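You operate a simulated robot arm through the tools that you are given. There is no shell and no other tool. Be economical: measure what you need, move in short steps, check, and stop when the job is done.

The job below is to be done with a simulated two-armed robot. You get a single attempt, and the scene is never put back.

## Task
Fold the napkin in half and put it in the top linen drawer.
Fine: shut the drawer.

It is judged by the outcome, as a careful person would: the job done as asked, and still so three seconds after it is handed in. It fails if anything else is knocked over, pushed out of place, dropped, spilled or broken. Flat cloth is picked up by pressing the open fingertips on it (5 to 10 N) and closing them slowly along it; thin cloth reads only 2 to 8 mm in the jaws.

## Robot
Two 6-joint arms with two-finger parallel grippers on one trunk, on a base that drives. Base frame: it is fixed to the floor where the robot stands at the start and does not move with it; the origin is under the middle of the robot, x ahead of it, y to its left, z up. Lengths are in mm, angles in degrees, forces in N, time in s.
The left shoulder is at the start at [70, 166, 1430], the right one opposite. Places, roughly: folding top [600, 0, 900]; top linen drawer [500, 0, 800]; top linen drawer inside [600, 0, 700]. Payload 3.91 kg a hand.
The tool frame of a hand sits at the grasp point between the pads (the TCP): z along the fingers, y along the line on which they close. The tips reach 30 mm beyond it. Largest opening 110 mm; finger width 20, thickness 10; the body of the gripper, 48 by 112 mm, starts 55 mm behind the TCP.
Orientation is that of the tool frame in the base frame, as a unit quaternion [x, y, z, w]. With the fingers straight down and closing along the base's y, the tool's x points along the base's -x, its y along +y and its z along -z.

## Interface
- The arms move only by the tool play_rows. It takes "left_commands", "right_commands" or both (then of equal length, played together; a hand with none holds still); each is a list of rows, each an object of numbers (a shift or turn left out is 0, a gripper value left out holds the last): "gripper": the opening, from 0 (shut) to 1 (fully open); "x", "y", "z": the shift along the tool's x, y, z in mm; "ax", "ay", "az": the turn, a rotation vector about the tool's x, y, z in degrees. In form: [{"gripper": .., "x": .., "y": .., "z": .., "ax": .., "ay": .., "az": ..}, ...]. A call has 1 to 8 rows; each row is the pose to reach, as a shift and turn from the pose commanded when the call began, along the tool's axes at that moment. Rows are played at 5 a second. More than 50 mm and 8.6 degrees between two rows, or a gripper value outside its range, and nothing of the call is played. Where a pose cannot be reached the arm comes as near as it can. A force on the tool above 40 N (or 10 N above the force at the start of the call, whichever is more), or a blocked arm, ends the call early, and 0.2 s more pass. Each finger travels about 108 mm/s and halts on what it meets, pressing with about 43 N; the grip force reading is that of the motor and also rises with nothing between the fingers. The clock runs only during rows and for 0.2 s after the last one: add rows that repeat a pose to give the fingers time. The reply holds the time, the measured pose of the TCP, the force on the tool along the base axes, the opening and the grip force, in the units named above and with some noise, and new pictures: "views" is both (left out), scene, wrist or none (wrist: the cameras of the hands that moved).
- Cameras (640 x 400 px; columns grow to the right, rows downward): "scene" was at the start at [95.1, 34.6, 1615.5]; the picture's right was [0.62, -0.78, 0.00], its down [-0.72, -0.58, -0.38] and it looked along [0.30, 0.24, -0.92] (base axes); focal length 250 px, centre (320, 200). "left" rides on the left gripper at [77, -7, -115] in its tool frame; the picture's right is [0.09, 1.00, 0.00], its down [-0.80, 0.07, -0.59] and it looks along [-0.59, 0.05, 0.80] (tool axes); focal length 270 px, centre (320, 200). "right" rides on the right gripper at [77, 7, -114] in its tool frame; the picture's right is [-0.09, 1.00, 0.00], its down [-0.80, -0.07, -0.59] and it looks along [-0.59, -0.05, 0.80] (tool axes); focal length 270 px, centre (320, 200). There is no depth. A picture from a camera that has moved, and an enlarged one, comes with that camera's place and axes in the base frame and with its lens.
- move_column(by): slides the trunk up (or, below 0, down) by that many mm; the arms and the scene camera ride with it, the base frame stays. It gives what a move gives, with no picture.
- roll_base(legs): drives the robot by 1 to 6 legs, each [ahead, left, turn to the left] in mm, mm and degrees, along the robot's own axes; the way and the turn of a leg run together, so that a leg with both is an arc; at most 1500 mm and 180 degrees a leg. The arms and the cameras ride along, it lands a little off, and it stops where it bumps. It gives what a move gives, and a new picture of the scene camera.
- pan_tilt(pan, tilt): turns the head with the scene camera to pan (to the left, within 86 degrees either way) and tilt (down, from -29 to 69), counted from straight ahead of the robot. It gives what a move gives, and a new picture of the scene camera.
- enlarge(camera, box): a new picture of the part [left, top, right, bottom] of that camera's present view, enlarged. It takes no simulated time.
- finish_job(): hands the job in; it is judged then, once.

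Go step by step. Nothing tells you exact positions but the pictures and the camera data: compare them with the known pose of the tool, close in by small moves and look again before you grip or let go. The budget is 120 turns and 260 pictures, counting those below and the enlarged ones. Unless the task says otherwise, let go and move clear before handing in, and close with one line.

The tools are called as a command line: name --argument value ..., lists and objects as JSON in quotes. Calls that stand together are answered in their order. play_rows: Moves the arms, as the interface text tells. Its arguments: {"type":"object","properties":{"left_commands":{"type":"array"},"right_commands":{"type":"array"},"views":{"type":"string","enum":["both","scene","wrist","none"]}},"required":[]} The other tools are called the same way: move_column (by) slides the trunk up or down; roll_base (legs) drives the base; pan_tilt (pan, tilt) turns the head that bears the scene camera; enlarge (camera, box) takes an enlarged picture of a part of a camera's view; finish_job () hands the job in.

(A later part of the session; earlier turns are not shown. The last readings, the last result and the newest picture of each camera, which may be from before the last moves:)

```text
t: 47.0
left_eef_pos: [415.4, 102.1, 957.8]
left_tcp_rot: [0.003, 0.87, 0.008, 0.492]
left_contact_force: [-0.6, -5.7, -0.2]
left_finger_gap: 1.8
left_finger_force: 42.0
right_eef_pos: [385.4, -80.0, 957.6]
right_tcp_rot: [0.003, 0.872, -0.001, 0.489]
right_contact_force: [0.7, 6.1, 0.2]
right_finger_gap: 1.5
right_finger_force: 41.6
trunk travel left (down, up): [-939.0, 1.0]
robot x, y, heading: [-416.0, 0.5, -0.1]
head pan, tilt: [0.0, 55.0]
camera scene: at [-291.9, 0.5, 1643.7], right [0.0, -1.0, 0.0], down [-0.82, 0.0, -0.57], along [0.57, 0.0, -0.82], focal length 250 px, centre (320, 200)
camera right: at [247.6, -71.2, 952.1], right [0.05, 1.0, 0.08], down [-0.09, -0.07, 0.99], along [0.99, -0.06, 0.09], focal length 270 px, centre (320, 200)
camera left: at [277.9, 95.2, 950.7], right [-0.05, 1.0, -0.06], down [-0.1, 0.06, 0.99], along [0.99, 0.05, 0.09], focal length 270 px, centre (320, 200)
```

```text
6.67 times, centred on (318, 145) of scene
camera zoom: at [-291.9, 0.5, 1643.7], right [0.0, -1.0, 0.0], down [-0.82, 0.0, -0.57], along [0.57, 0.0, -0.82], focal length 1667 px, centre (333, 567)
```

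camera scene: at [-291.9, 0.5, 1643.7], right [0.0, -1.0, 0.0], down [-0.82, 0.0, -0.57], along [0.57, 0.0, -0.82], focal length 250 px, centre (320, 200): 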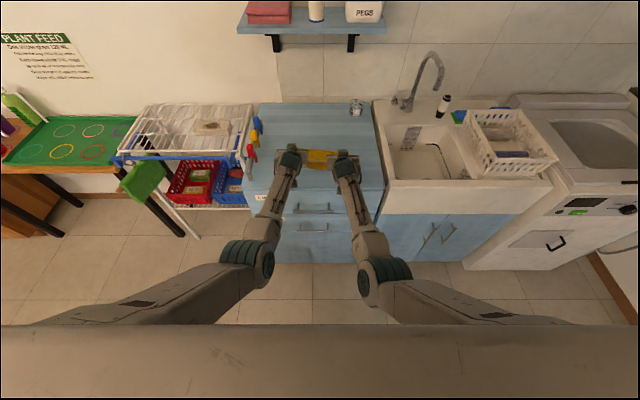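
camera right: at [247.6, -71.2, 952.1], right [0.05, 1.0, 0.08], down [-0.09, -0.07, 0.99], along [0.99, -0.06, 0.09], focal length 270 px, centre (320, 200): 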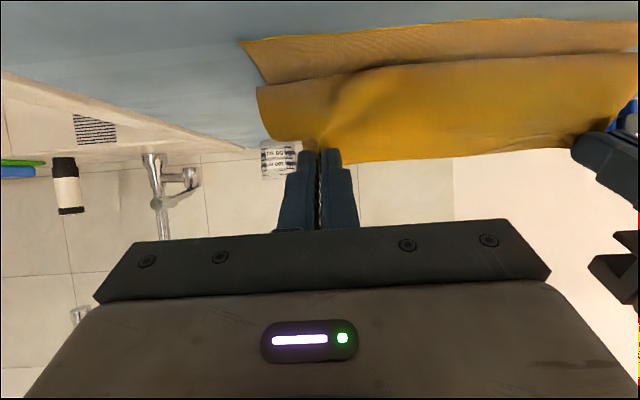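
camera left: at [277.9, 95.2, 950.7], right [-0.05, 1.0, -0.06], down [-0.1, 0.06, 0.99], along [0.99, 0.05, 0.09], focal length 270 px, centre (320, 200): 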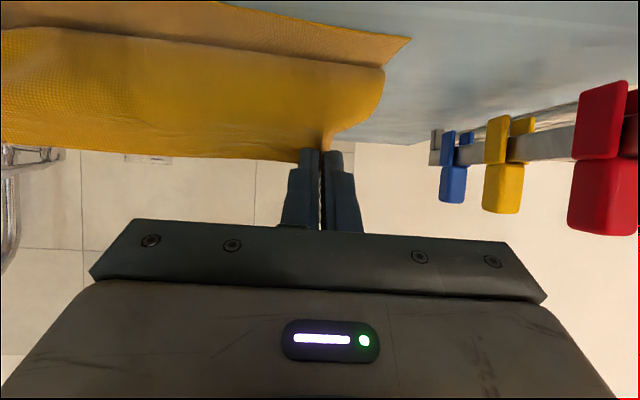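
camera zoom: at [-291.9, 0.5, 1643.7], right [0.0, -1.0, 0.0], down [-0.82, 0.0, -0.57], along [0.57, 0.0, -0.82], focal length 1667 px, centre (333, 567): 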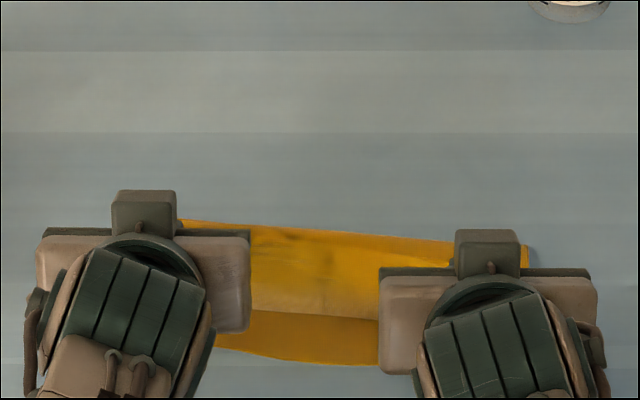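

The flap now leans back over the lower half as it should, though the fold line is a bit near. I'll lay the edge down on the near edge; slack can then be smoothed back.

play_rows --left_commands '[{"x": 12, "y": 0, "z": 3, "ay": 2}, {"x": 24, "y": -1, "z": 6, "ay": 4}, {"x": 36, "y": -1, "z": 10, "ay": 6}, {"x": 44, "y": -1, "z": 12, "ay": 8}, {"x": 47, "y": -1, "z": 13, "ay": 8}, {"x": 47, "y": -1, "z": 13, "ay": 8}]' --right_commands '[{"x": 11, "y": 0, "z": 5, "ay": 2}, {"x": 22, "y": 1, "z": 10, "ay": 4}, {"x": 32, "y": 1, "z": 15, "ay": 6}, {"x": 39, "y": 1, "z": 19, "ay": 8}, {"x": 42, "y": 1, "z": 21, "ay": 8}, {"x": 42, "y": 1, "z": 21, "ay": 8}]' --views "both"

enlarge --camera "scene" --box '[270, 115, 366, 175]'

```text
t: 48.4
left_eef_pos: [403.7, 102.5, 910.6]
left_tcp_rot: [0.003, 0.903, 0.007, 0.43]
left_contact_force: [-0.5, -2.8, 0.3]
left_finger_gap: 1.3
left_finger_force: 41.6
right_eef_pos: [380.7, -77.3, 910.9]
right_tcp_rot: [0.003, 0.904, 0.0, 0.428]
right_contact_force: [-0.2, 2.6, 3.1]
right_finger_gap: 1.5
right_finger_force: 41.5
trunk travel left (down, up): [-939.0, 1.0]
robot x, y, heading: [-412.9, 2.1, -0.0]
head pan, tilt: [0.0, 55.0]
camera scene: at [-292.1, 0.3, 1643.7], right [0.0, -1.0, 0.0], down [-0.82, 0.0, -0.57], along [0.57, 0.0, -0.82], focal length 250 px, centre (320, 200)
camera right: at [244.6, -70.8, 924.1], right [0.06, 1.0, 0.07], down [0.05, -0.07, 1.0], along [1.0, -0.06, -0.05], focal length 270 px, centre (320, 200)
camera left: at [265.5, 94.5, 922.7], right [-0.06, 1.0, -0.05], down [0.04, 0.06, 1.0], along [1.0, 0.06, -0.05], focal length 270 px, centre (320, 200)
```

scene: 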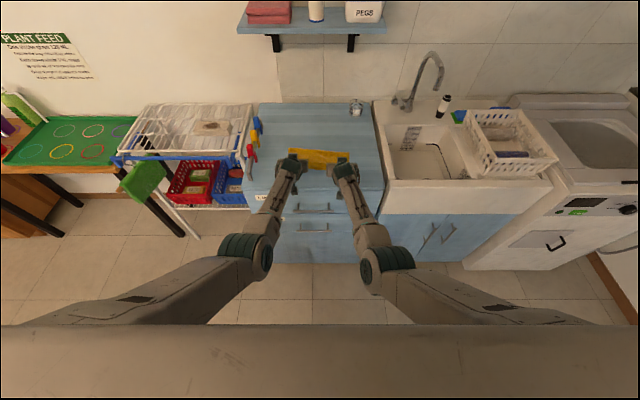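
right: 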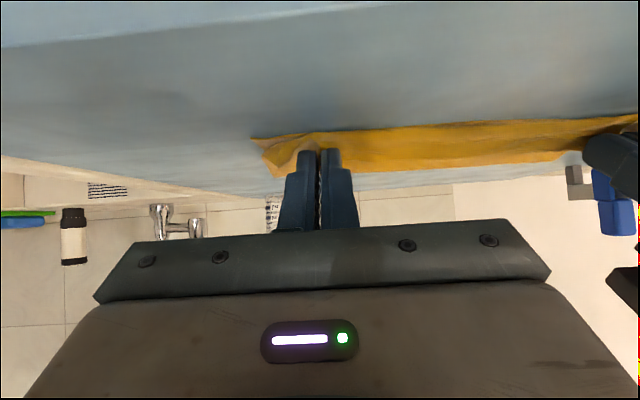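
left: 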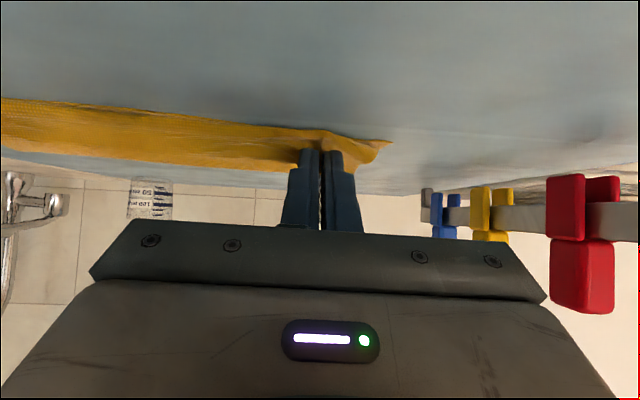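

```text
6.67 times, centred on (318, 145) of scene
camera zoom: at [-292.1, 0.3, 1643.7], right [0.0, -1.0, 0.0], down [-0.82, 0.0, -0.57], along [0.57, 0.0, -0.82], focal length 1667 px, centre (333, 567)
```

zoom: 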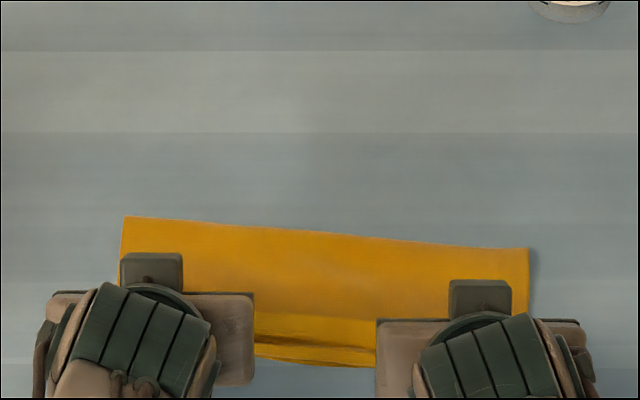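

The edge is laid near the lower edge. I release gently and withdraw along the fingers.

play_rows --left_commands '[{"gripper": 0.05}, {"gripper": 0.12}, {"gripper": 0.2}, {"gripper": 0.2, "z": -12}, {"gripper": 0.2, "z": -40}, {"gripper": 0.2, "z": -80}, {"z": -110, "x": -30}, {"z": -130, "x": -70}]' --right_commands '[{"gripper": 0.05}, {"gripper": 0.12}, {"gripper": 0.2}, {"gripper": 0.2, "z": -12}, {"gripper": 0.2, "z": -40}, {"gripper": 0.2, "z": -80}, {"z": -110, "x": -30}, {"z": -130, "x": -70}]' --views "both"

enlarge --camera "scene" --box '[270, 115, 366, 175]'

```text
t: 50.2
left_eef_pos: [346.0, 118.6, 1042.7]
left_tcp_rot: [0.002, 0.903, 0.022, 0.43]
left_contact_force: [0.2, 0.0, 0.1]
left_finger_gap: 22.0
left_finger_force: 0.1
right_eef_pos: [340.5, -130.5, 1056.0]
right_tcp_rot: [0.002, 0.898, -0.041, 0.438]
right_contact_force: [0.3, -0.4, 0.0]
right_finger_gap: 22.2
right_finger_force: 0.0
trunk travel left (down, up): [-939.0, 1.0]
robot x, y, heading: [-412.5, 2.4, -0.1]
head pan, tilt: [0.0, 55.0]
camera scene: at [-291.8, 0.9, 1643.5], right [0.0, -1.0, 0.0], down [-0.82, 0.0, -0.57], along [0.57, 0.0, -0.82], focal length 250 px, centre (320, 200)
camera right: at [203.8, -116.8, 1064.8], right [0.09, 1.0, 0.0], down [0.02, 0.0, 1.0], along [1.0, -0.09, -0.02], focal length 270 px, centre (320, 200)
camera left: at [209.1, 109.2, 1054.0], right [-0.07, 1.0, -0.03], down [0.04, 0.03, 1.0], along [1.0, 0.07, -0.05], focal length 270 px, centre (320, 200)
```

scene: 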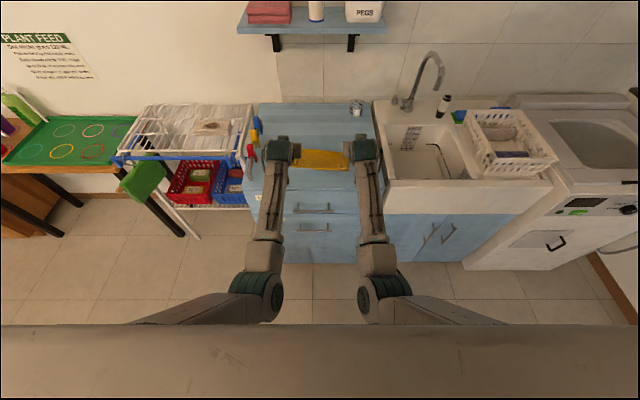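
right: 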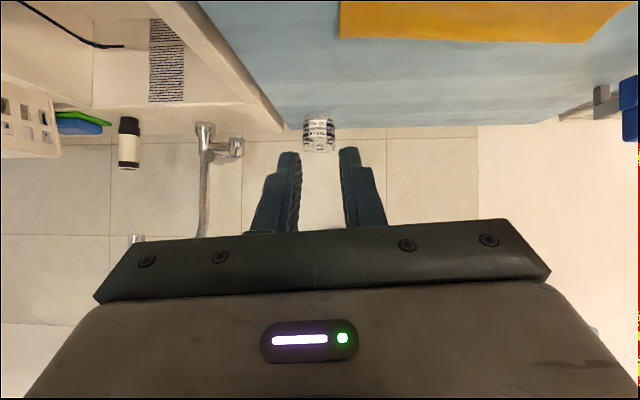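
left: 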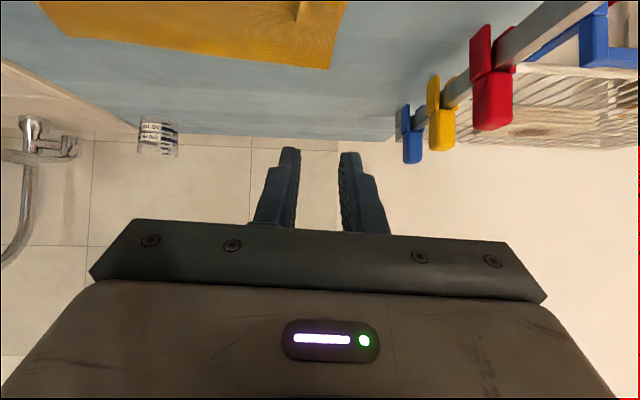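

```text
6.67 times, centred on (318, 145) of scene
camera zoom: at [-291.8, 0.9, 1643.5], right [0.0, -1.0, 0.0], down [-0.82, 0.0, -0.57], along [0.57, 0.0, -0.82], focal length 1667 px, centre (333, 567)
```

zoom: 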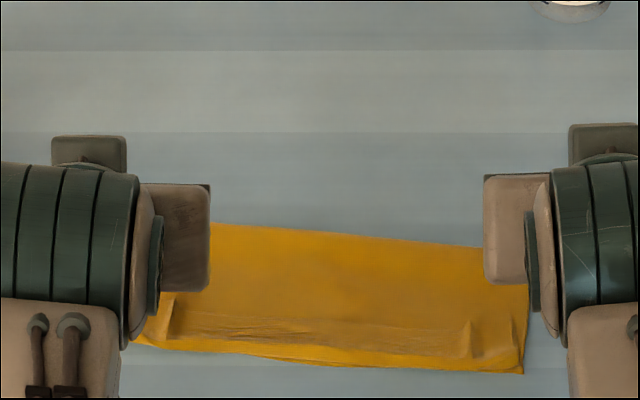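

The napkin lies folded. I back off to see it unobstructed.

roll_base --legs '[[-150, 0, 0]]'

enlarge --camera "scene" --box '[270, 95, 366, 155]'

```text
t: 51.5
left_eef_pos: [201.1, 116.9, 1043.2]
left_tcp_rot: [0.003, 0.902, 0.02, 0.431]
left_contact_force: [0.8, -0.1, -0.3]
left_finger_gap: 22.1
left_finger_force: 0.0
right_eef_pos: [192.5, -131.1, 1050.0]
right_tcp_rot: [0.001, 0.899, -0.042, 0.436]
right_contact_force: [-0.4, 0.1, -0.1]
right_finger_gap: 22.0
right_finger_force: 0.0
trunk travel left (down, up): [-939.0, 1.0]
robot x, y, heading: [-561.1, 4.5, -0.1]
head pan, tilt: [0.0, 55.0]
camera scene: at [-437.2, 0.3, 1643.2], right [0.0, -1.0, 0.0], down [-0.82, 0.0, -0.57], along [0.57, 0.0, -0.82], focal length 250 px, centre (320, 200)
```

scene: 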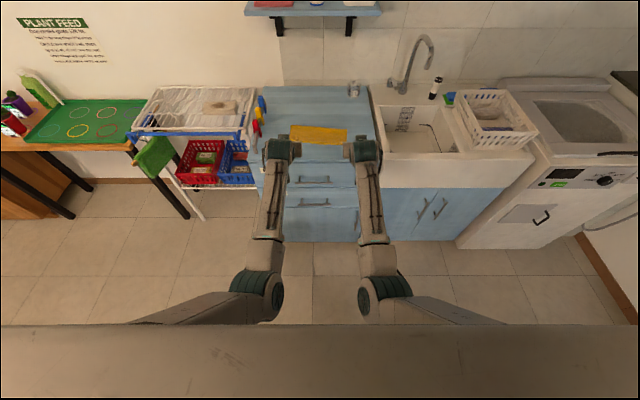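

```text
6.67 times, centred on (318, 125) of scene
camera zoom: at [-437.2, 0.3, 1643.2], right [0.0, -1.0, 0.0], down [-0.82, 0.0, -0.57], along [0.57, 0.0, -0.82], focal length 1667 px, centre (333, 700)
```

zoom: 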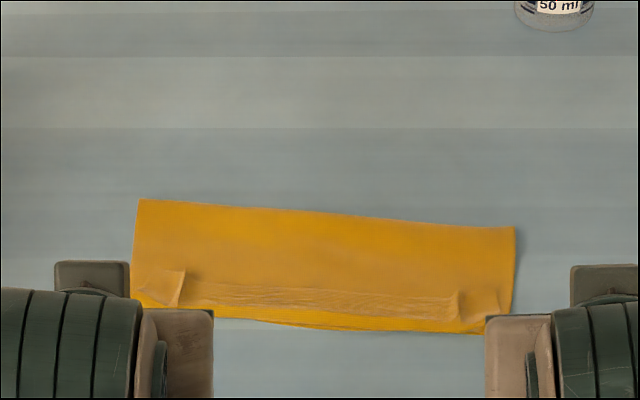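

enlarge --camera "scene" --box '[286, 120, 350, 150]'

enlarge --camera "scene" --box '[286, 122, 318, 144]'

```text
10.00 times, centred on (318, 135) of scene
camera zoom: at [-437.2, 0.3, 1643.2], right [0.0, -1.0, 0.0], down [-0.82, 0.0, -0.57], along [0.57, 0.0, -0.82], focal length 2500 px, centre (340, 850)
```

zoom: 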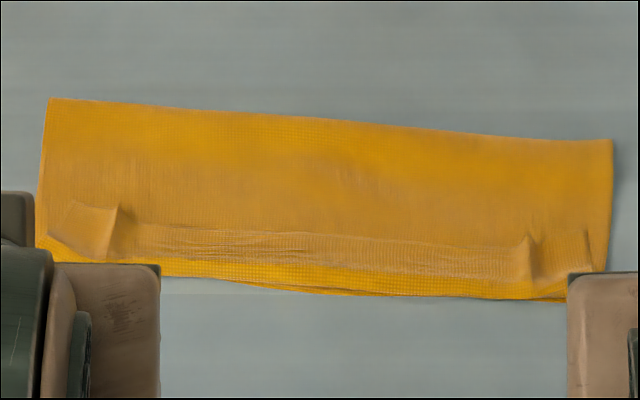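

```text
16.00 times, centred on (302, 133) of scene
camera zoom: at [-437.2, 0.3, 1643.2], right [0.0, -1.0, 0.0], down [-0.82, 0.0, -0.57], along [0.57, 0.0, -0.82], focal length 4001 px, centre (608, 1272)
```

zoom: 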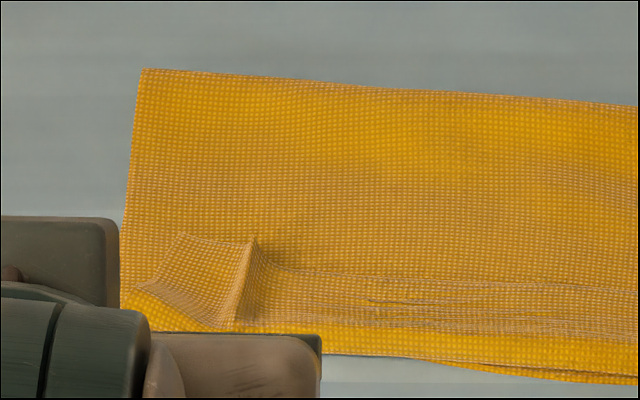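

The fold is good; just the flap's edge strip curls back ~20 mm. If I later lift it by the fold line, gravity will straighten that. Next is opening the drawer: I measure the handle.

enlarge --camera "scene" --box '[256, 125, 384, 205]'

```text
5.00 times, centred on (320, 165) of scene
camera zoom: at [-437.2, 0.3, 1643.2], right [0.0, -1.0, 0.0], down [-0.82, 0.0, -0.57], along [0.57, 0.0, -0.82], focal length 1250 px, centre (320, 375)
```

zoom: 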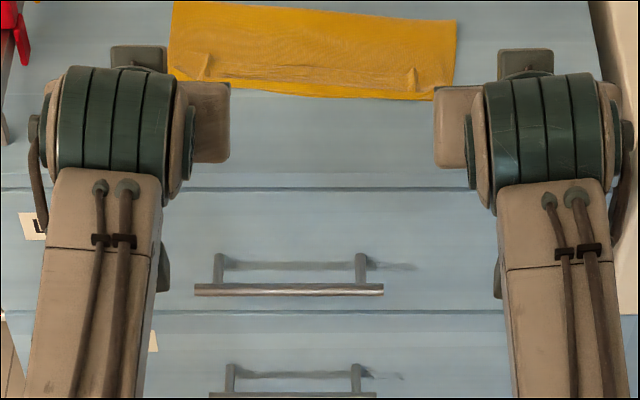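

Handle bar: x≈258, z≈780, y −56…111; drawer face x≈287, drawer z≈707–870. I'll orient the left hand horizontally with fingers above/below the bar, starting by pitching and lowering.

play_rows --left_commands '[{"gripper": 0.4, "x": 15, "z": 12, "y": -10, "ay": -8}, {"x": 31, "z": 25, "y": -20, "ay": -16}, {"x": 47, "z": 38, "y": -30, "ay": -24}, {"x": 62, "z": 50, "y": -40, "ay": -32}, {"x": 78, "z": 63, "y": -50, "ay": -39}, {"x": 78, "z": 63, "y": -50, "ay": -39}]' --views "none"

```text
t: 53.0
left_eef_pos: [202.5, 74.7, 941.7]
left_tcp_rot: [0.003, 0.708, 0.019, 0.706]
left_contact_force: [-0.4, -1.1, 0.3]
left_finger_gap: 43.8
left_finger_force: 0.1
left hand out of reach, approached as far as the arm can: row 4, 5
right_eef_pos: [190.4, -134.1, 1051.2]
right_tcp_rot: [0.002, 0.898, -0.043, 0.437]
right_contact_force: [0.6, -0.6, 0.3]
right_finger_gap: 21.8
right_finger_force: 0.1
trunk travel left (down, up): [-939.0, 1.0]
robot x, y, heading: [-566.9, 3.9, -0.0]
head pan, tilt: [0.0, 55.0]
```

play_rows --left_commands '[{"x": 15, "y": -5, "az": 8.4}, {"x": 30, "y": -10, "az": 16.8}, {"x": 45, "y": -15, "az": 25.2}, {"x": 60, "y": -20, "az": 33.6}, {"x": 75, "y": -25, "az": 42}, {"x": 90, "y": -30, "az": 50.4}, {"x": 105, "y": -35, "az": 58.8}, {"x": 120, "y": -40, "az": 67}]' --views "scene"

```text
t: 54.8
left_eef_pos: [174.5, 23.8, 881.7]
left_tcp_rot: [0.359, 0.611, 0.376, 0.597]
left_contact_force: [-0.2, 0.3, 0.4]
left_finger_gap: 43.9
left_finger_force: 0.0
left hand out of reach, approached as far as the arm can: row 2, 3, 4, 5, 6, 7, 8
right_eef_pos: [189.7, -134.0, 1053.1]
right_tcp_rot: [0.002, 0.898, -0.044, 0.437]
right_contact_force: [0.5, -0.4, 0.5]
right_finger_gap: 21.7
right_finger_force: 0.1
trunk travel left (down, up): [-939.0, 1.0]
robot x, y, heading: [-561.9, 0.9, -0.3]
head pan, tilt: [0.0, 55.0]
camera scene: at [-441.2, -0.5, 1643.6], right [0.0, -1.0, 0.0], down [-0.82, 0.0, -0.57], along [0.57, 0.0, -0.82], focal length 250 px, centre (320, 200)
```

scene: 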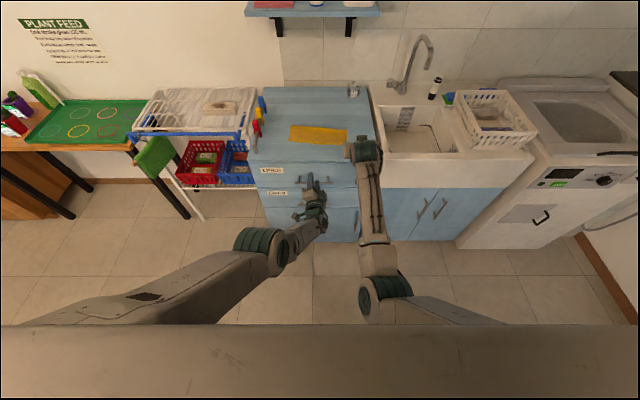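

move_column --by -90

play_rows --left_commands '[{"z": -20, "az": 7}, {"z": -40, "az": 14}, {"z": -60, "az": 20}, {"z": -60, "az": 27}, {"z": -60, "az": 27}]' --views "wrist"

```text
t: 56.0
left_eef_pos: [175.4, 25.1, 793.1]
left_tcp_rot: [0.358, 0.612, 0.374, 0.598]
left_contact_force: [-0.4, -0.3, 0.2]
left_finger_gap: 44.1
left_finger_force: 0.1
right_eef_pos: [188.6, -134.1, 962.2]
right_tcp_rot: [0.002, 0.898, -0.044, 0.437]
right_contact_force: [0.2, 0.6, 0.1]
right_finger_gap: 21.8
right_finger_force: 0.0
trunk travel left (down, up): [-849.0, 91.0]
robot x, y, heading: [-563.9, 1.9, -0.1]
head pan, tilt: [0.0, 55.0]
```

```text
t: 57.2
left_eef_pos: [135.1, 10.2, 765.8]
left_tcp_rot: [0.488, 0.516, 0.507, 0.489]
left_contact_force: [-0.3, 0.3, -0.1]
left_finger_gap: 44.0
left_finger_force: 0.1
left hand out of reach, approached as far as the arm can: row 1, 2, 3, 4, 5
right_eef_pos: [190.7, -133.1, 963.5]
right_tcp_rot: [0.002, 0.899, -0.044, 0.437]
right_contact_force: [-0.1, 0.4, -0.7]
right_finger_gap: 22.1
right_finger_force: 0.1
trunk travel left (down, up): [-849.0, 91.0]
robot x, y, heading: [-561.6, 1.5, -0.3]
head pan, tilt: [0.0, 55.0]
camera left: at [16.9, 81.3, 758.3], right [0.0, 0.1, 1.0], down [-0.56, -0.83, 0.08], along [0.83, -0.55, 0.05], focal length 270 px, centre (320, 200)
```

left: 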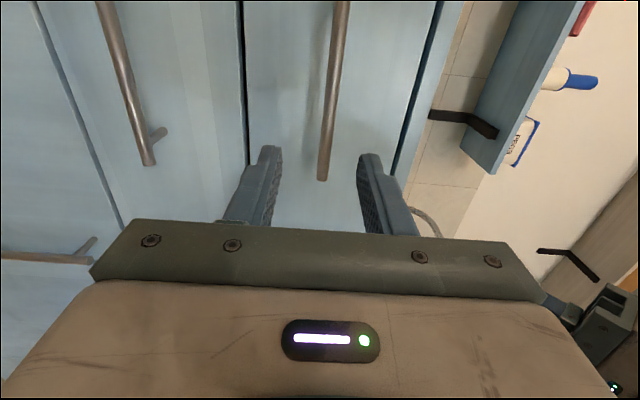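

The bar lies between the fingers in view; it's at x≈261, z≈772. I drive forward ~85 mm, then fine-tune.

roll_base --legs '[[85, 0, 0]]'

play_rows --left_commands '[{"z": -10, "x": 8}, {"z": -20, "x": 16}, {"z": -20, "x": 16}]' --views "wrist"

```text
t: 58.3
left_eef_pos: [217.9, 9.9, 767.3]
left_tcp_rot: [0.486, 0.516, 0.507, 0.491]
left_contact_force: [0.6, -0.7, -0.4]
left_finger_gap: 44.0
left_finger_force: 0.0
right_eef_pos: [272.6, -133.9, 964.4]
right_tcp_rot: [0.002, 0.898, -0.045, 0.438]
right_contact_force: [-0.2, 0.4, 0.8]
right_finger_gap: 21.8
right_finger_force: 0.0
trunk travel left (down, up): [-849.0, 91.0]
robot x, y, heading: [-477.2, 1.3, 0.1]
head pan, tilt: [0.0, 55.0]
camera scene: at [-360.3, 0.2, 1553.9], right [0.0, -1.0, 0.0], down [-0.82, 0.0, -0.57], along [0.57, 0.0, -0.82], focal length 250 px, centre (320, 200)
```

scene: 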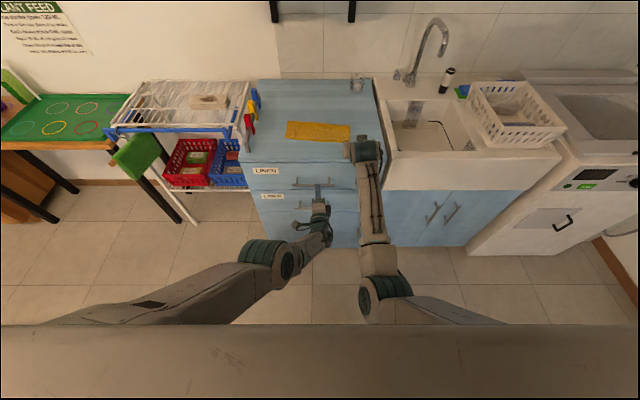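

```text
t: 59.1
left_eef_pos: [217.2, 13.1, 762.6]
left_tcp_rot: [0.486, 0.517, 0.507, 0.489]
left_contact_force: [0.1, 0.0, -0.4]
left_finger_gap: 44.0
left_finger_force: 0.1
left hand out of reach, approached as far as the arm can: row 1, 2, 3
right_eef_pos: [274.5, -134.9, 961.6]
right_tcp_rot: [0.002, 0.899, -0.045, 0.436]
right_contact_force: [0.9, -0.1, -0.3]
right_finger_gap: 21.9
right_finger_force: 0.1
trunk travel left (down, up): [-849.0, 91.0]
robot x, y, heading: [-480.7, 0.6, -0.4]
head pan, tilt: [0.0, 55.0]
camera left: at [98.2, 83.2, 754.2], right [0.0, 0.1, 0.99], down [-0.55, -0.83, 0.09], along [0.83, -0.55, 0.05], focal length 270 px, centre (320, 200)
```

left: 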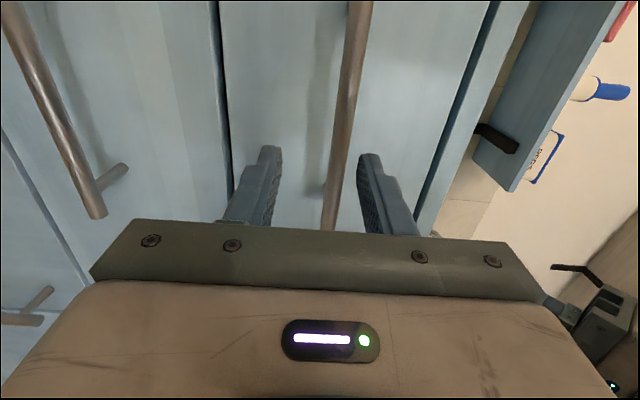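

play_rows --left_commands '[{"y": 10}, {"y": 20}, {"y": 30}, {"y": 30}]' --views "none"

```text
t: 60.1
left_eef_pos: [245.2, 23.7, 790.0]
left_tcp_rot: [0.481, 0.509, 0.52, 0.49]
left_contact_force: [1.2, -0.4, -1.0]
left_finger_gap: 45.3
left_finger_force: 0.2
left hand out of reach, approached as far as the arm can: row 1, 2, 3
right_eef_pos: [274.4, -135.1, 961.2]
right_tcp_rot: [0.002, 0.899, -0.045, 0.436]
right_contact_force: [-0.6, 0.3, -0.5]
right_finger_gap: 22.0
right_finger_force: 0.1
trunk travel left (down, up): [-849.0, 91.0]
robot x, y, heading: [-479.7, 2.2, -0.3]
head pan, tilt: [0.0, 55.0]
```

play_rows --left_commands '[{"y": -7}, {"y": -14}, {"y": -14}]' --views "wrist"

```text
t: 60.4
left_eef_pos: [256.5, 40.5, 794.3]
left_tcp_rot: [0.487, 0.505, 0.523, 0.485]
left_contact_force: [3.8, -10.3, -20.7]
left_finger_gap: 53.6
left_finger_force: 10.0
right_eef_pos: [276.4, -137.1, 958.6]
right_tcp_rot: [0.004, 0.899, -0.046, 0.435]
right_contact_force: [0.5, -0.2, 0.8]
right_finger_gap: 21.9
right_finger_force: 0.1
trunk travel left (down, up): [-849.0, 91.0]
robot x, y, heading: [-479.3, -0.4, -0.2]
head pan, tilt: [0.0, 55.0]
stopped in row 1 (left hand): the force on the tool passed its limit (the readings are from after the stop); the commanded pose is now the measured one
camera left: at [137.9, 110.8, 786.9], right [-0.02, 0.07, 1.0], down [-0.55, -0.84, 0.04], along [0.84, -0.55, 0.05], focal length 270 px, centre (320, 200)
```

left: 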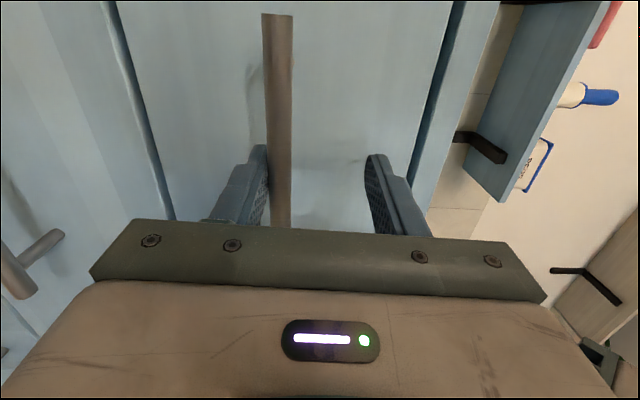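

The bar is between the fingers, with the lower finger pressing up on it. Commands are now re-synced; I lower the hand to centre it.

play_rows --left_commands '[{"y": -4}, {"y": -8}, {"y": -12}, {"y": -16}, {"y": -16}]' --views "wrist"

```text
t: 61.6
left_eef_pos: [254.1, 41.1, 789.5]
left_tcp_rot: [0.481, 0.503, 0.527, 0.488]
left_contact_force: [-0.4, 0.1, 0.5]
left_finger_gap: 44.2
left_finger_force: 0.7
left hand out of reach, approached as far as the arm can: row 4, 5
right_eef_pos: [273.0, -135.1, 964.0]
right_tcp_rot: [0.003, 0.898, -0.045, 0.437]
right_contact_force: [-0.6, 0.2, 0.6]
right_finger_gap: 22.1
right_finger_force: 0.1
trunk travel left (down, up): [-849.0, 91.0]
robot x, y, heading: [-479.8, 2.9, -0.3]
head pan, tilt: [0.0, 55.0]
camera left: at [135.6, 110.6, 780.0], right [-0.04, 0.07, 1.0], down [-0.55, -0.84, 0.04], along [0.84, -0.54, 0.07], focal length 270 px, centre (320, 200)
```

left: 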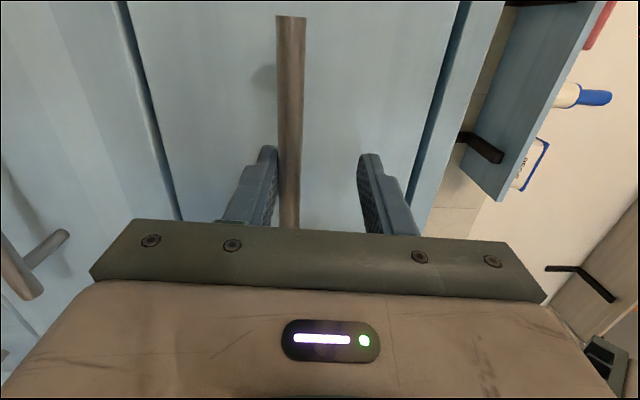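

move_column --by -13

play_rows --left_commands '[{"gripper": 0.3}, {"gripper": 0.2}, {"gripper": 0.1}, {"gripper": 0.05}, {"gripper": 0.02}, {"gripper": 0}]' --views "wrist"

```text
t: 62.2
left_eef_pos: [253.9, 41.0, 774.7]
left_tcp_rot: [0.482, 0.502, 0.528, 0.487]
left_contact_force: [0.3, 0.3, 0.4]
left_finger_gap: 43.9
left_finger_force: 0.0
right_eef_pos: [273.3, -136.0, 948.3]
right_tcp_rot: [0.004, 0.898, -0.046, 0.438]
right_contact_force: [0.9, -0.9, -0.3]
right_finger_gap: 21.9
right_finger_force: 0.1
trunk travel left (down, up): [-836.0, 104.0]
robot x, y, heading: [-482.3, 4.9, -0.5]
head pan, tilt: [0.0, 55.0]
```

```text
t: 63.6
left_eef_pos: [254.3, 41.8, 774.1]
left_tcp_rot: [0.483, 0.504, 0.526, 0.486]
left_contact_force: [-1.2, -1.0, -9.5]
left_finger_gap: 12.1
left_finger_force: 44.5
right_eef_pos: [275.5, -136.4, 948.9]
right_tcp_rot: [0.003, 0.898, -0.045, 0.437]
right_contact_force: [-0.3, -0.5, -0.2]
right_finger_gap: 22.1
right_finger_force: 0.0
trunk travel left (down, up): [-836.0, 104.0]
robot x, y, heading: [-479.1, 1.2, -0.1]
head pan, tilt: [0.0, 55.0]
camera left: at [135.3, 111.1, 764.7], right [-0.03, 0.07, 1.0], down [-0.55, -0.84, 0.04], along [0.84, -0.54, 0.06], focal length 270 px, centre (320, 200)
```

left: 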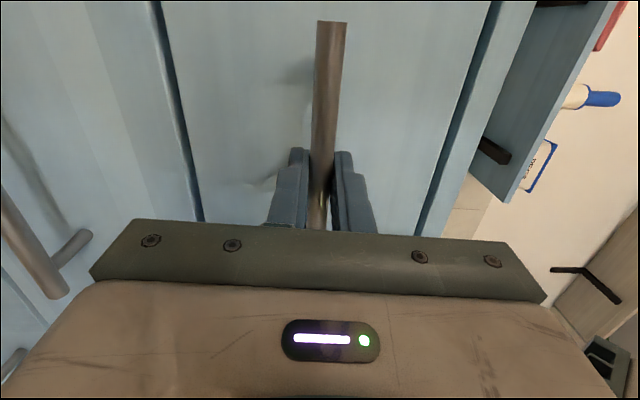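

The handle is gripped. I pull the drawer open by driving back 250 mm.

roll_base --legs '[[-100, 0, 0]]'

roll_base --legs '[[-160, 0, 0]]'

```text
t: 64.8
left_eef_pos: [156.7, 41.1, 774.0]
left_tcp_rot: [0.483, 0.503, 0.527, 0.485]
left_contact_force: [1.2, -1.0, -13.9]
left_finger_gap: 12.3
left_finger_force: 45.5
right_eef_pos: [176.8, -135.7, 948.0]
right_tcp_rot: [0.002, 0.899, -0.045, 0.436]
right_contact_force: [0.4, -0.4, 0.4]
right_finger_gap: 22.0
right_finger_force: 0.1
trunk travel left (down, up): [-836.0, 104.0]
robot x, y, heading: [-582.1, -1.3, -0.1]
head pan, tilt: [0.0, 55.0]
camera scene: at [-453.2, 0.2, 1540.3], right [0.0, -1.0, 0.0], down [-0.82, 0.0, -0.57], along [0.57, 0.0, -0.82], focal length 250 px, centre (320, 200)
```

scene: 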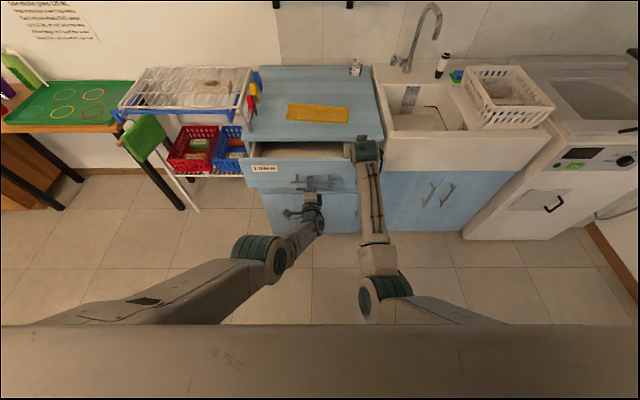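

```text
t: 66.2
left_eef_pos: [0.2, 40.7, 773.0]
left_tcp_rot: [0.483, 0.503, 0.527, 0.486]
left_contact_force: [1.4, -6.3, -13.0]
left_finger_gap: 11.8
left_finger_force: 45.2
right_eef_pos: [19.2, -135.2, 946.7]
right_tcp_rot: [0.003, 0.899, -0.045, 0.435]
right_contact_force: [0.4, 1.2, -0.3]
right_finger_gap: 21.9
right_finger_force: 0.1
trunk travel left (down, up): [-836.0, 104.0]
robot x, y, heading: [-735.8, 2.8, -0.2]
head pan, tilt: [0.0, 55.0]
camera scene: at [-609.3, -0.3, 1540.2], right [0.0, -1.0, 0.0], down [-0.82, 0.0, -0.57], along [0.57, 0.0, -0.82], focal length 250 px, centre (320, 200)
```

scene: 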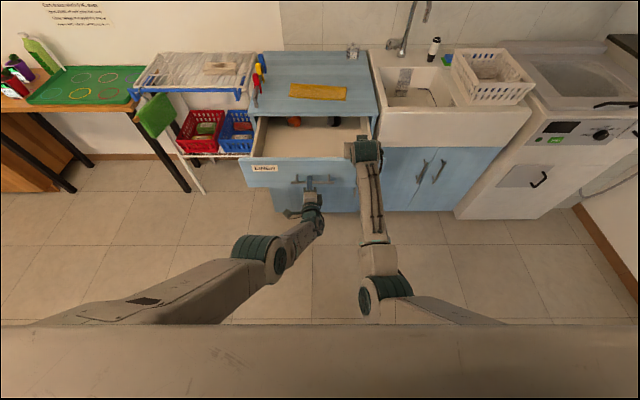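

The drawer is open ~254 mm; there are some items at its back. I release the handle, back off, and look inside.

play_rows --left_commands '[{"gripper": 0.2}, {"gripper": 0.4}, {"gripper": 0.4}]' --views "none"

roll_base --legs '[[-70, 0, 0]]'

enlarge --camera "scene" --box '[240, 60, 400, 160]'

```text
t: 67.0
left_eef_pos: [-2.7, 41.6, 777.1]
left_tcp_rot: [0.483, 0.503, 0.527, 0.486]
left_contact_force: [0.5, -0.1, 0.6]
left_finger_gap: 44.1
left_finger_force: 0.1
right_eef_pos: [15.5, -135.5, 949.2]
right_tcp_rot: [0.003, 0.898, -0.046, 0.437]
right_contact_force: [-0.1, 0.1, 0.5]
right_finger_gap: 22.0
right_finger_force: 0.1
trunk travel left (down, up): [-836.0, 104.0]
robot x, y, heading: [-733.7, 1.5, -0.1]
head pan, tilt: [0.0, 55.0]
```

```text
t: 68.0
left_eef_pos: [-69.2, 41.5, 773.6]
left_tcp_rot: [0.483, 0.504, 0.526, 0.486]
left_contact_force: [0.3, -0.7, -0.4]
left_finger_gap: 44.4
left_finger_force: 0.0
right_eef_pos: [-49.6, -134.7, 947.5]
right_tcp_rot: [0.003, 0.899, -0.045, 0.436]
right_contact_force: [0.9, -0.5, -0.6]
right_finger_gap: 21.7
right_finger_force: 0.0
trunk travel left (down, up): [-836.0, 104.0]
robot x, y, heading: [-806.9, 5.7, -0.2]
head pan, tilt: [0.0, 55.0]
camera scene: at [-678.6, 0.7, 1540.1], right [0.0, -1.0, 0.0], down [-0.82, 0.0, -0.57], along [0.57, 0.0, -0.82], focal length 250 px, centre (320, 200)
```

scene: 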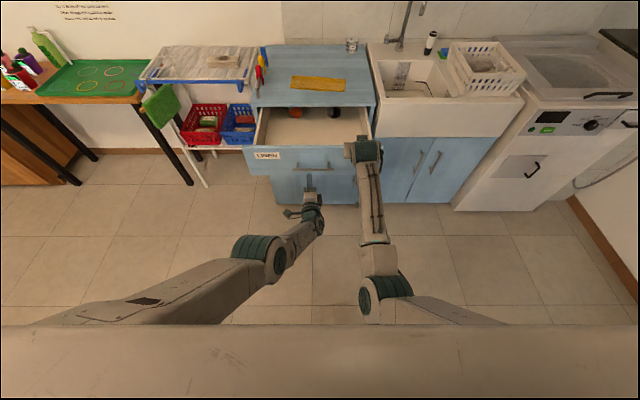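

```text
4.00 times, centred on (320, 110) of scene
camera zoom: at [-678.6, 0.7, 1540.1], right [0.0, -1.0, 0.0], down [-0.82, 0.0, -0.57], along [0.57, 0.0, -0.82], focal length 1000 px, centre (320, 560)
```

zoom: 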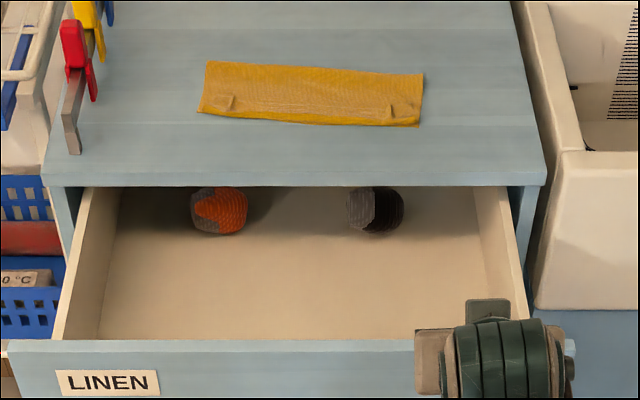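

Two sock balls lie at the back (x≈400+); free floor from x≈55 to 390. I raise the column and rotate the left hand back.

move_column --by 103

play_rows --left_commands '[{"y": 20, "az": -8.4, "x": 6}, {"y": 40, "az": -16.8, "x": 12}, {"y": 60, "az": -25.2, "x": 18}, {"y": 80, "az": -33.6, "x": 24}, {"y": 100, "az": -42, "x": 30}, {"y": 120, "az": -50.4, "x": 36}, {"y": 140, "az": -58.8, "x": 42}, {"y": 160, "az": -67, "x": 50}]' --views "none"

```text
t: 69.4
left_eef_pos: [-70.6, 42.3, 878.9]
left_tcp_rot: [0.482, 0.503, 0.526, 0.487]
left_contact_force: [0.4, 0.8, -0.2]
left_finger_gap: 43.7
left_finger_force: 0.1
right_eef_pos: [-52.8, -135.6, 1052.1]
right_tcp_rot: [0.003, 0.898, -0.046, 0.437]
right_contact_force: [0.7, 0.0, 1.0]
right_finger_gap: 21.8
right_finger_force: 0.1
trunk travel left (down, up): [-939.0, 1.0]
robot x, y, heading: [-806.1, 4.3, -0.5]
head pan, tilt: [0.0, 55.0]
```

```text
t: 71.2
left_eef_pos: [-71.6, 127.3, 1040.7]
left_tcp_rot: [0.14, 0.676, 0.199, 0.696]
left_contact_force: [0.7, -0.7, -0.7]
left_finger_gap: 44.3
left_finger_force: 0.1
left hand out of reach, approached as far as the arm can: row 1, 2, 3
right_eef_pos: [-52.3, -135.1, 1052.5]
right_tcp_rot: [0.002, 0.898, -0.045, 0.438]
right_contact_force: [0.0, -0.2, 0.0]
right_finger_gap: 21.7
right_finger_force: 0.1
trunk travel left (down, up): [-939.0, 1.0]
robot x, y, heading: [-803.2, 4.6, -0.3]
head pan, tilt: [0.0, 55.0]
```

The visible lower layer is ~105 mm of 260, so the crease is ~25 mm off centre with slack in the flap. I'll re-pick the top layer at the true midline (≈25 mm nearer than the crease), hang it so it drops evenly, and lay it in the drawer. First re-orient the hands.

play_rows --left_commands '[{"az": -7}, {"az": -14}, {"az": -21}, {"az": -28}, {"az": -28}]' --right_commands '[{"ay": 7}, {"ay": 14}, {"ay": 21}, {"ay": 28}, {"ay": 32}]' --views "none"

play_rows --left_commands '[{"ay": 8.4}, {"ay": 16.8}, {"ay": 25.2}, {"ay": 33.6}, {"ay": 42}, {"ay": 50.4}, {"ay": 58.8}, {"ay": 66}]' --views "none"

```text
t: 72.4
left_eef_pos: [-74.0, 125.9, 1035.0]
left_tcp_rot: [-0.028, 0.692, 0.026, 0.721]
left_contact_force: [-0.2, 0.3, 0.0]
left_finger_gap: 44.1
left_finger_force: 0.1
right_eef_pos: [-52.9, -135.0, 1051.9]
right_tcp_rot: [0.016, 0.984, -0.042, 0.171]
right_contact_force: [0.2, 0.2, 0.3]
right_finger_gap: 22.1
right_finger_force: 0.0
trunk travel left (down, up): [-939.0, 1.0]
robot x, y, heading: [-809.2, 5.4, -0.2]
head pan, tilt: [0.0, 55.0]
```

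```text
t: 74.2
left_eef_pos: [-78.4, 84.9, 1042.5]
left_tcp_rot: [-0.034, 0.974, -0.028, 0.223]
left_contact_force: [0.1, 0.2, 0.5]
left_finger_gap: 44.1
left_finger_force: 0.0
left hand out of reach, approached as far as the arm can: row 1
right_eef_pos: [-50.9, -135.7, 1052.6]
right_tcp_rot: [0.015, 0.984, -0.042, 0.173]
right_contact_force: [0.2, -0.2, 0.7]
right_finger_gap: 22.1
right_finger_force: 0.0
trunk travel left (down, up): [-939.0, 1.0]
robot x, y, heading: [-803.3, -1.3, -0.0]
head pan, tilt: [0.0, 55.0]
```

roll_base --legs '[[540, 0, 0]]'

play_rows --left_commands '[{"y": 8, "ay": 3, "ax": -1, "az": 2, "gripper": 0.4}, {"y": 16, "ay": 6, "ax": -2, "az": 4}, {"y": 16, "ay": 6, "ax": -2, "az": 4}]' --right_commands '[{"y": 25, "ax": -2, "gripper": 0.4}, {"y": 50, "ax": -4}, {"y": 50, "ax": -4}]' --views "wrist"

```text
t: 77.3
left_eef_pos: [457.3, 80.2, 1041.3]
left_tcp_rot: [-0.032, 0.974, -0.028, 0.224]
left_contact_force: [-0.5, 0.2, -0.3]
left_finger_gap: 44.0
left_finger_force: 0.1
right_eef_pos: [482.7, -144.0, 1052.4]
right_tcp_rot: [0.018, 0.984, -0.044, 0.173]
right_contact_force: [0.2, -0.1, -1.5]
right_finger_gap: 22.0
right_finger_force: 0.2
trunk travel left (down, up): [-939.0, 1.0]
robot x, y, heading: [-268.8, 1.5, -0.7]
head pan, tilt: [0.0, 55.0]
camera scene: at [-148.7, -3.2, 1643.8], right [-0.01, -1.0, 0.0], down [-0.82, 0.01, -0.57], along [0.57, -0.01, -0.82], focal length 250 px, centre (320, 200)
```

scene: 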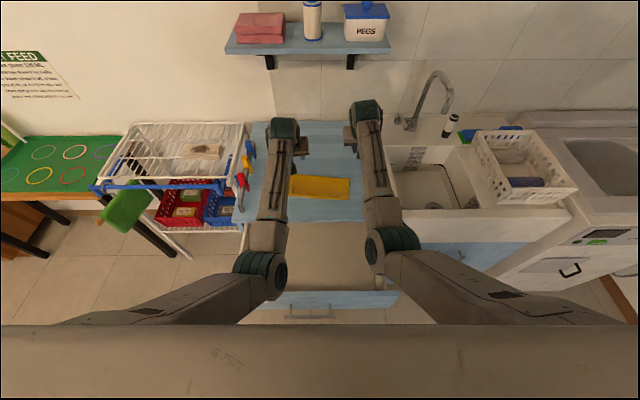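

```text
t: 78.1
left_eef_pos: [458.6, 95.2, 1038.4]
left_tcp_rot: [-0.001, 0.985, -0.004, 0.171]
left_contact_force: [0.6, -0.2, 0.0]
left_finger_gap: 44.3
left_finger_force: 0.0
right_eef_pos: [485.2, -94.6, 1047.9]
right_tcp_rot: [0.012, 0.985, -0.009, 0.173]
right_contact_force: [0.0, 0.2, 0.0]
right_finger_gap: 44.0
right_finger_force: 0.2
trunk travel left (down, up): [-939.0, 1.0]
robot x, y, heading: [-268.4, 2.8, -0.5]
head pan, tilt: [0.0, 55.0]
camera right: at [375.1, -83.5, 1129.4], right [0.11, 0.99, 0.02], down [0.55, -0.08, 0.83], along [0.83, -0.08, -0.55], focal length 270 px, centre (320, 200)
camera left: at [346.6, 89.4, 1120.2], right [-0.08, 1.0, -0.04], down [0.55, 0.08, 0.83], along [0.83, 0.05, -0.56], focal length 270 px, centre (320, 200)
```

right: 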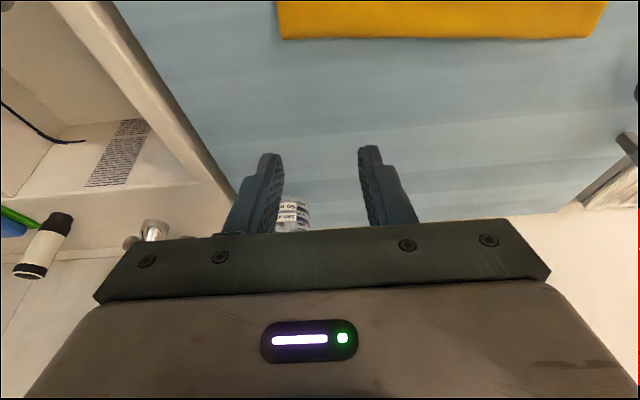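
left: 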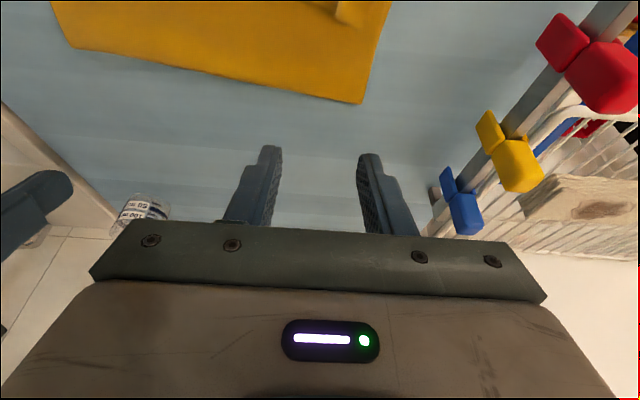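

Crease runs (513,137)→(486,−125). I go to the midline targets, left (481,100) and right (463,−78), just above the cloth.

play_rows --left_commands '[{"x": 4, "y": 2, "z": 33}, {"x": 8, "y": 4, "z": 66}, {"x": 13, "y": 5, "z": 100}, {"x": 13, "y": 5, "z": 100}]' --right_commands '[{"x": 19, "y": 6, "z": 31}, {"x": 38, "y": 12, "z": 62}, {"x": 57, "y": 16, "z": 94}, {"x": 57, "y": 16, "z": 94}]' --views "wrist"

```text
t: 79.1
left_eef_pos: [477.3, 99.6, 942.1]
left_tcp_rot: [-0.002, 0.985, -0.005, 0.173]
left_contact_force: [-0.7, 0.8, -0.1]
left_finger_gap: 43.8
left_finger_force: 0.0
right_eef_pos: [464.5, -77.6, 941.4]
right_tcp_rot: [0.012, 0.985, -0.008, 0.173]
right_contact_force: [-1.3, 0.4, 0.1]
right_finger_gap: 43.8
right_finger_force: 0.0
trunk travel left (down, up): [-939.0, 1.0]
robot x, y, heading: [-265.0, 2.5, -0.6]
head pan, tilt: [0.0, 55.0]
camera right: at [353.8, -66.9, 1022.0], right [0.11, 0.99, 0.02], down [0.55, -0.07, 0.83], along [0.83, -0.08, -0.55], focal length 270 px, centre (320, 200)
camera left: at [367.1, 93.8, 1021.9], right [-0.08, 1.0, -0.04], down [0.55, 0.08, 0.83], along [0.83, 0.05, -0.56], focal length 270 px, centre (320, 200)
```

right: 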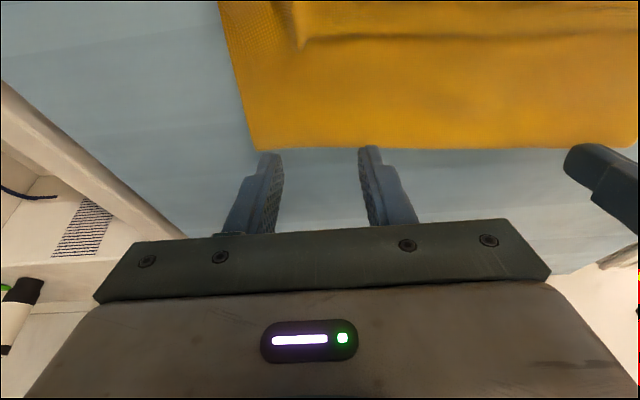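
left: 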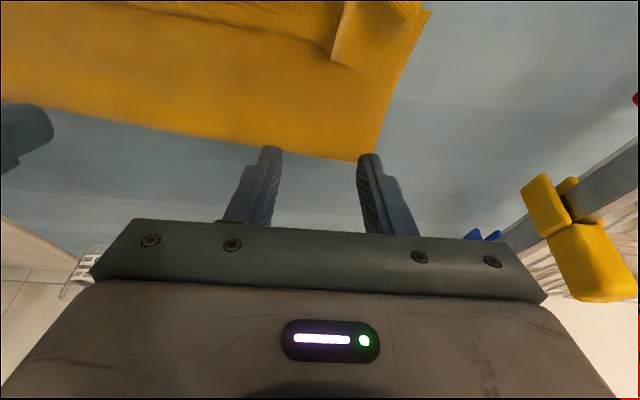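

play_rows --left_commands '[{"x": 3, "z": 8, "gripper": 0.36}, {"x": 5, "z": 16}, {"x": 7.5, "z": 21}, {"x": 8.6, "z": 24}, {"x": 8.6, "z": 24}]' --right_commands '[{"x": 3, "z": 8, "gripper": 0.36}, {"x": 5, "z": 16}, {"x": 7.5, "z": 20}, {"x": 8.6, "z": 23}, {"x": 8.6, "z": 23}]' --views "none"

```text
t: 80.3
left_eef_pos: [479.3, 100.8, 915.6]
left_tcp_rot: [-0.001, 0.985, -0.005, 0.172]
left_contact_force: [0.4, 0.0, 0.1]
left_finger_gap: 39.7
left_finger_force: 0.0
right_eef_pos: [464.9, -78.5, 915.7]
right_tcp_rot: [0.013, 0.985, -0.009, 0.172]
right_contact_force: [1.2, 0.6, -0.1]
right_finger_gap: 39.7
right_finger_force: 0.1
trunk travel left (down, up): [-939.0, 1.0]
robot x, y, heading: [-267.7, -1.0, -0.7]
head pan, tilt: [0.0, 55.0]
```

play_rows --left_commands '[{"x": 0.5, "z": 1.5}, {"x": 1, "z": 3}, {"x": 1, "z": 3}]' --right_commands '[{"x": 0.5, "z": 1.5}, {"x": 1, "z": 3}, {"x": 1, "z": 3}]' --views "none"

```text
t: 81.1
left_eef_pos: [479.9, 100.7, 913.7]
left_tcp_rot: [-0.001, 0.985, -0.005, 0.173]
left_contact_force: [-1.0, 0.3, 4.5]
left_finger_gap: 39.5
left_finger_force: 0.1
right_eef_pos: [464.0, -78.5, 913.5]
right_tcp_rot: [0.012, 0.985, -0.009, 0.173]
right_contact_force: [1.0, 0.7, 1.0]
right_finger_gap: 39.5
right_finger_force: 0.1
trunk travel left (down, up): [-939.0, 1.0]
robot x, y, heading: [-268.4, -0.4, -0.8]
head pan, tilt: [0.0, 55.0]
```

Light contact on both. I close slowly with light pressure to take mainly the top layer.

play_rows --left_commands '[{"gripper": 0.33}, {"gripper": 0.3}, {"gripper": 0.27}, {"gripper": 0.24}, {"gripper": 0.21}, {"gripper": 0.18}, {"gripper": 0.15}, {"gripper": 0.12}]' --right_commands '[{"gripper": 0.33, "z": 1}, {"gripper": 0.3, "z": 1}, {"gripper": 0.27, "z": 1}, {"gripper": 0.24, "z": 1}, {"gripper": 0.21, "z": 1}, {"gripper": 0.18, "z": 1}, {"gripper": 0.15, "z": 1}, {"gripper": 0.12, "z": 1}]' --views "wrist"

```text
t: 82.9
left_eef_pos: [479.3, 99.9, 912.8]
left_tcp_rot: [-0.001, 0.985, -0.005, 0.173]
left_contact_force: [0.1, 0.1, 2.2]
left_finger_gap: 12.8
left_finger_force: 0.0
right_eef_pos: [463.6, -80.0, 913.3]
right_tcp_rot: [0.012, 0.985, -0.008, 0.173]
right_contact_force: [0.1, 0.2, 7.1]
right_finger_gap: 12.7
right_finger_force: 0.0
trunk travel left (down, up): [-939.0, 1.0]
robot x, y, heading: [-272.4, 0.4, -0.5]
head pan, tilt: [0.0, 55.0]
camera right: at [353.6, -67.9, 993.9], right [0.11, 0.99, 0.02], down [0.55, -0.07, 0.83], along [0.83, -0.08, -0.55], focal length 270 px, centre (320, 200)
camera left: at [367.2, 93.9, 993.9], right [-0.08, 1.0, -0.04], down [0.55, 0.08, 0.83], along [0.83, 0.05, -0.56], focal length 270 px, centre (320, 200)
```

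right: 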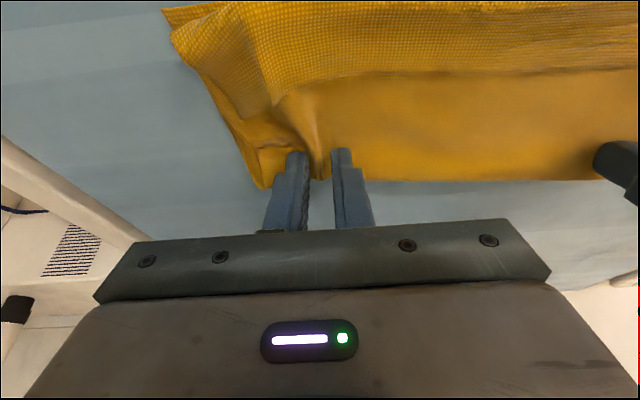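
left: 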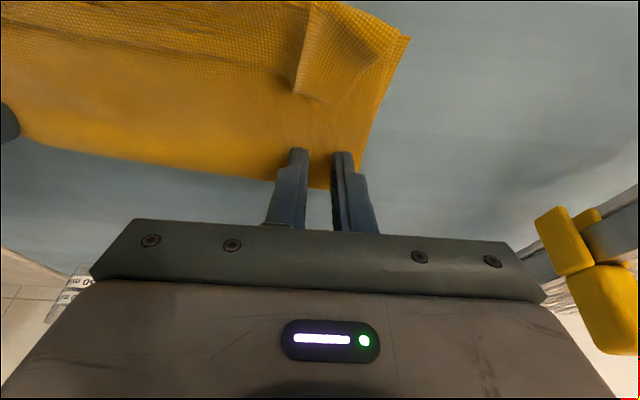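

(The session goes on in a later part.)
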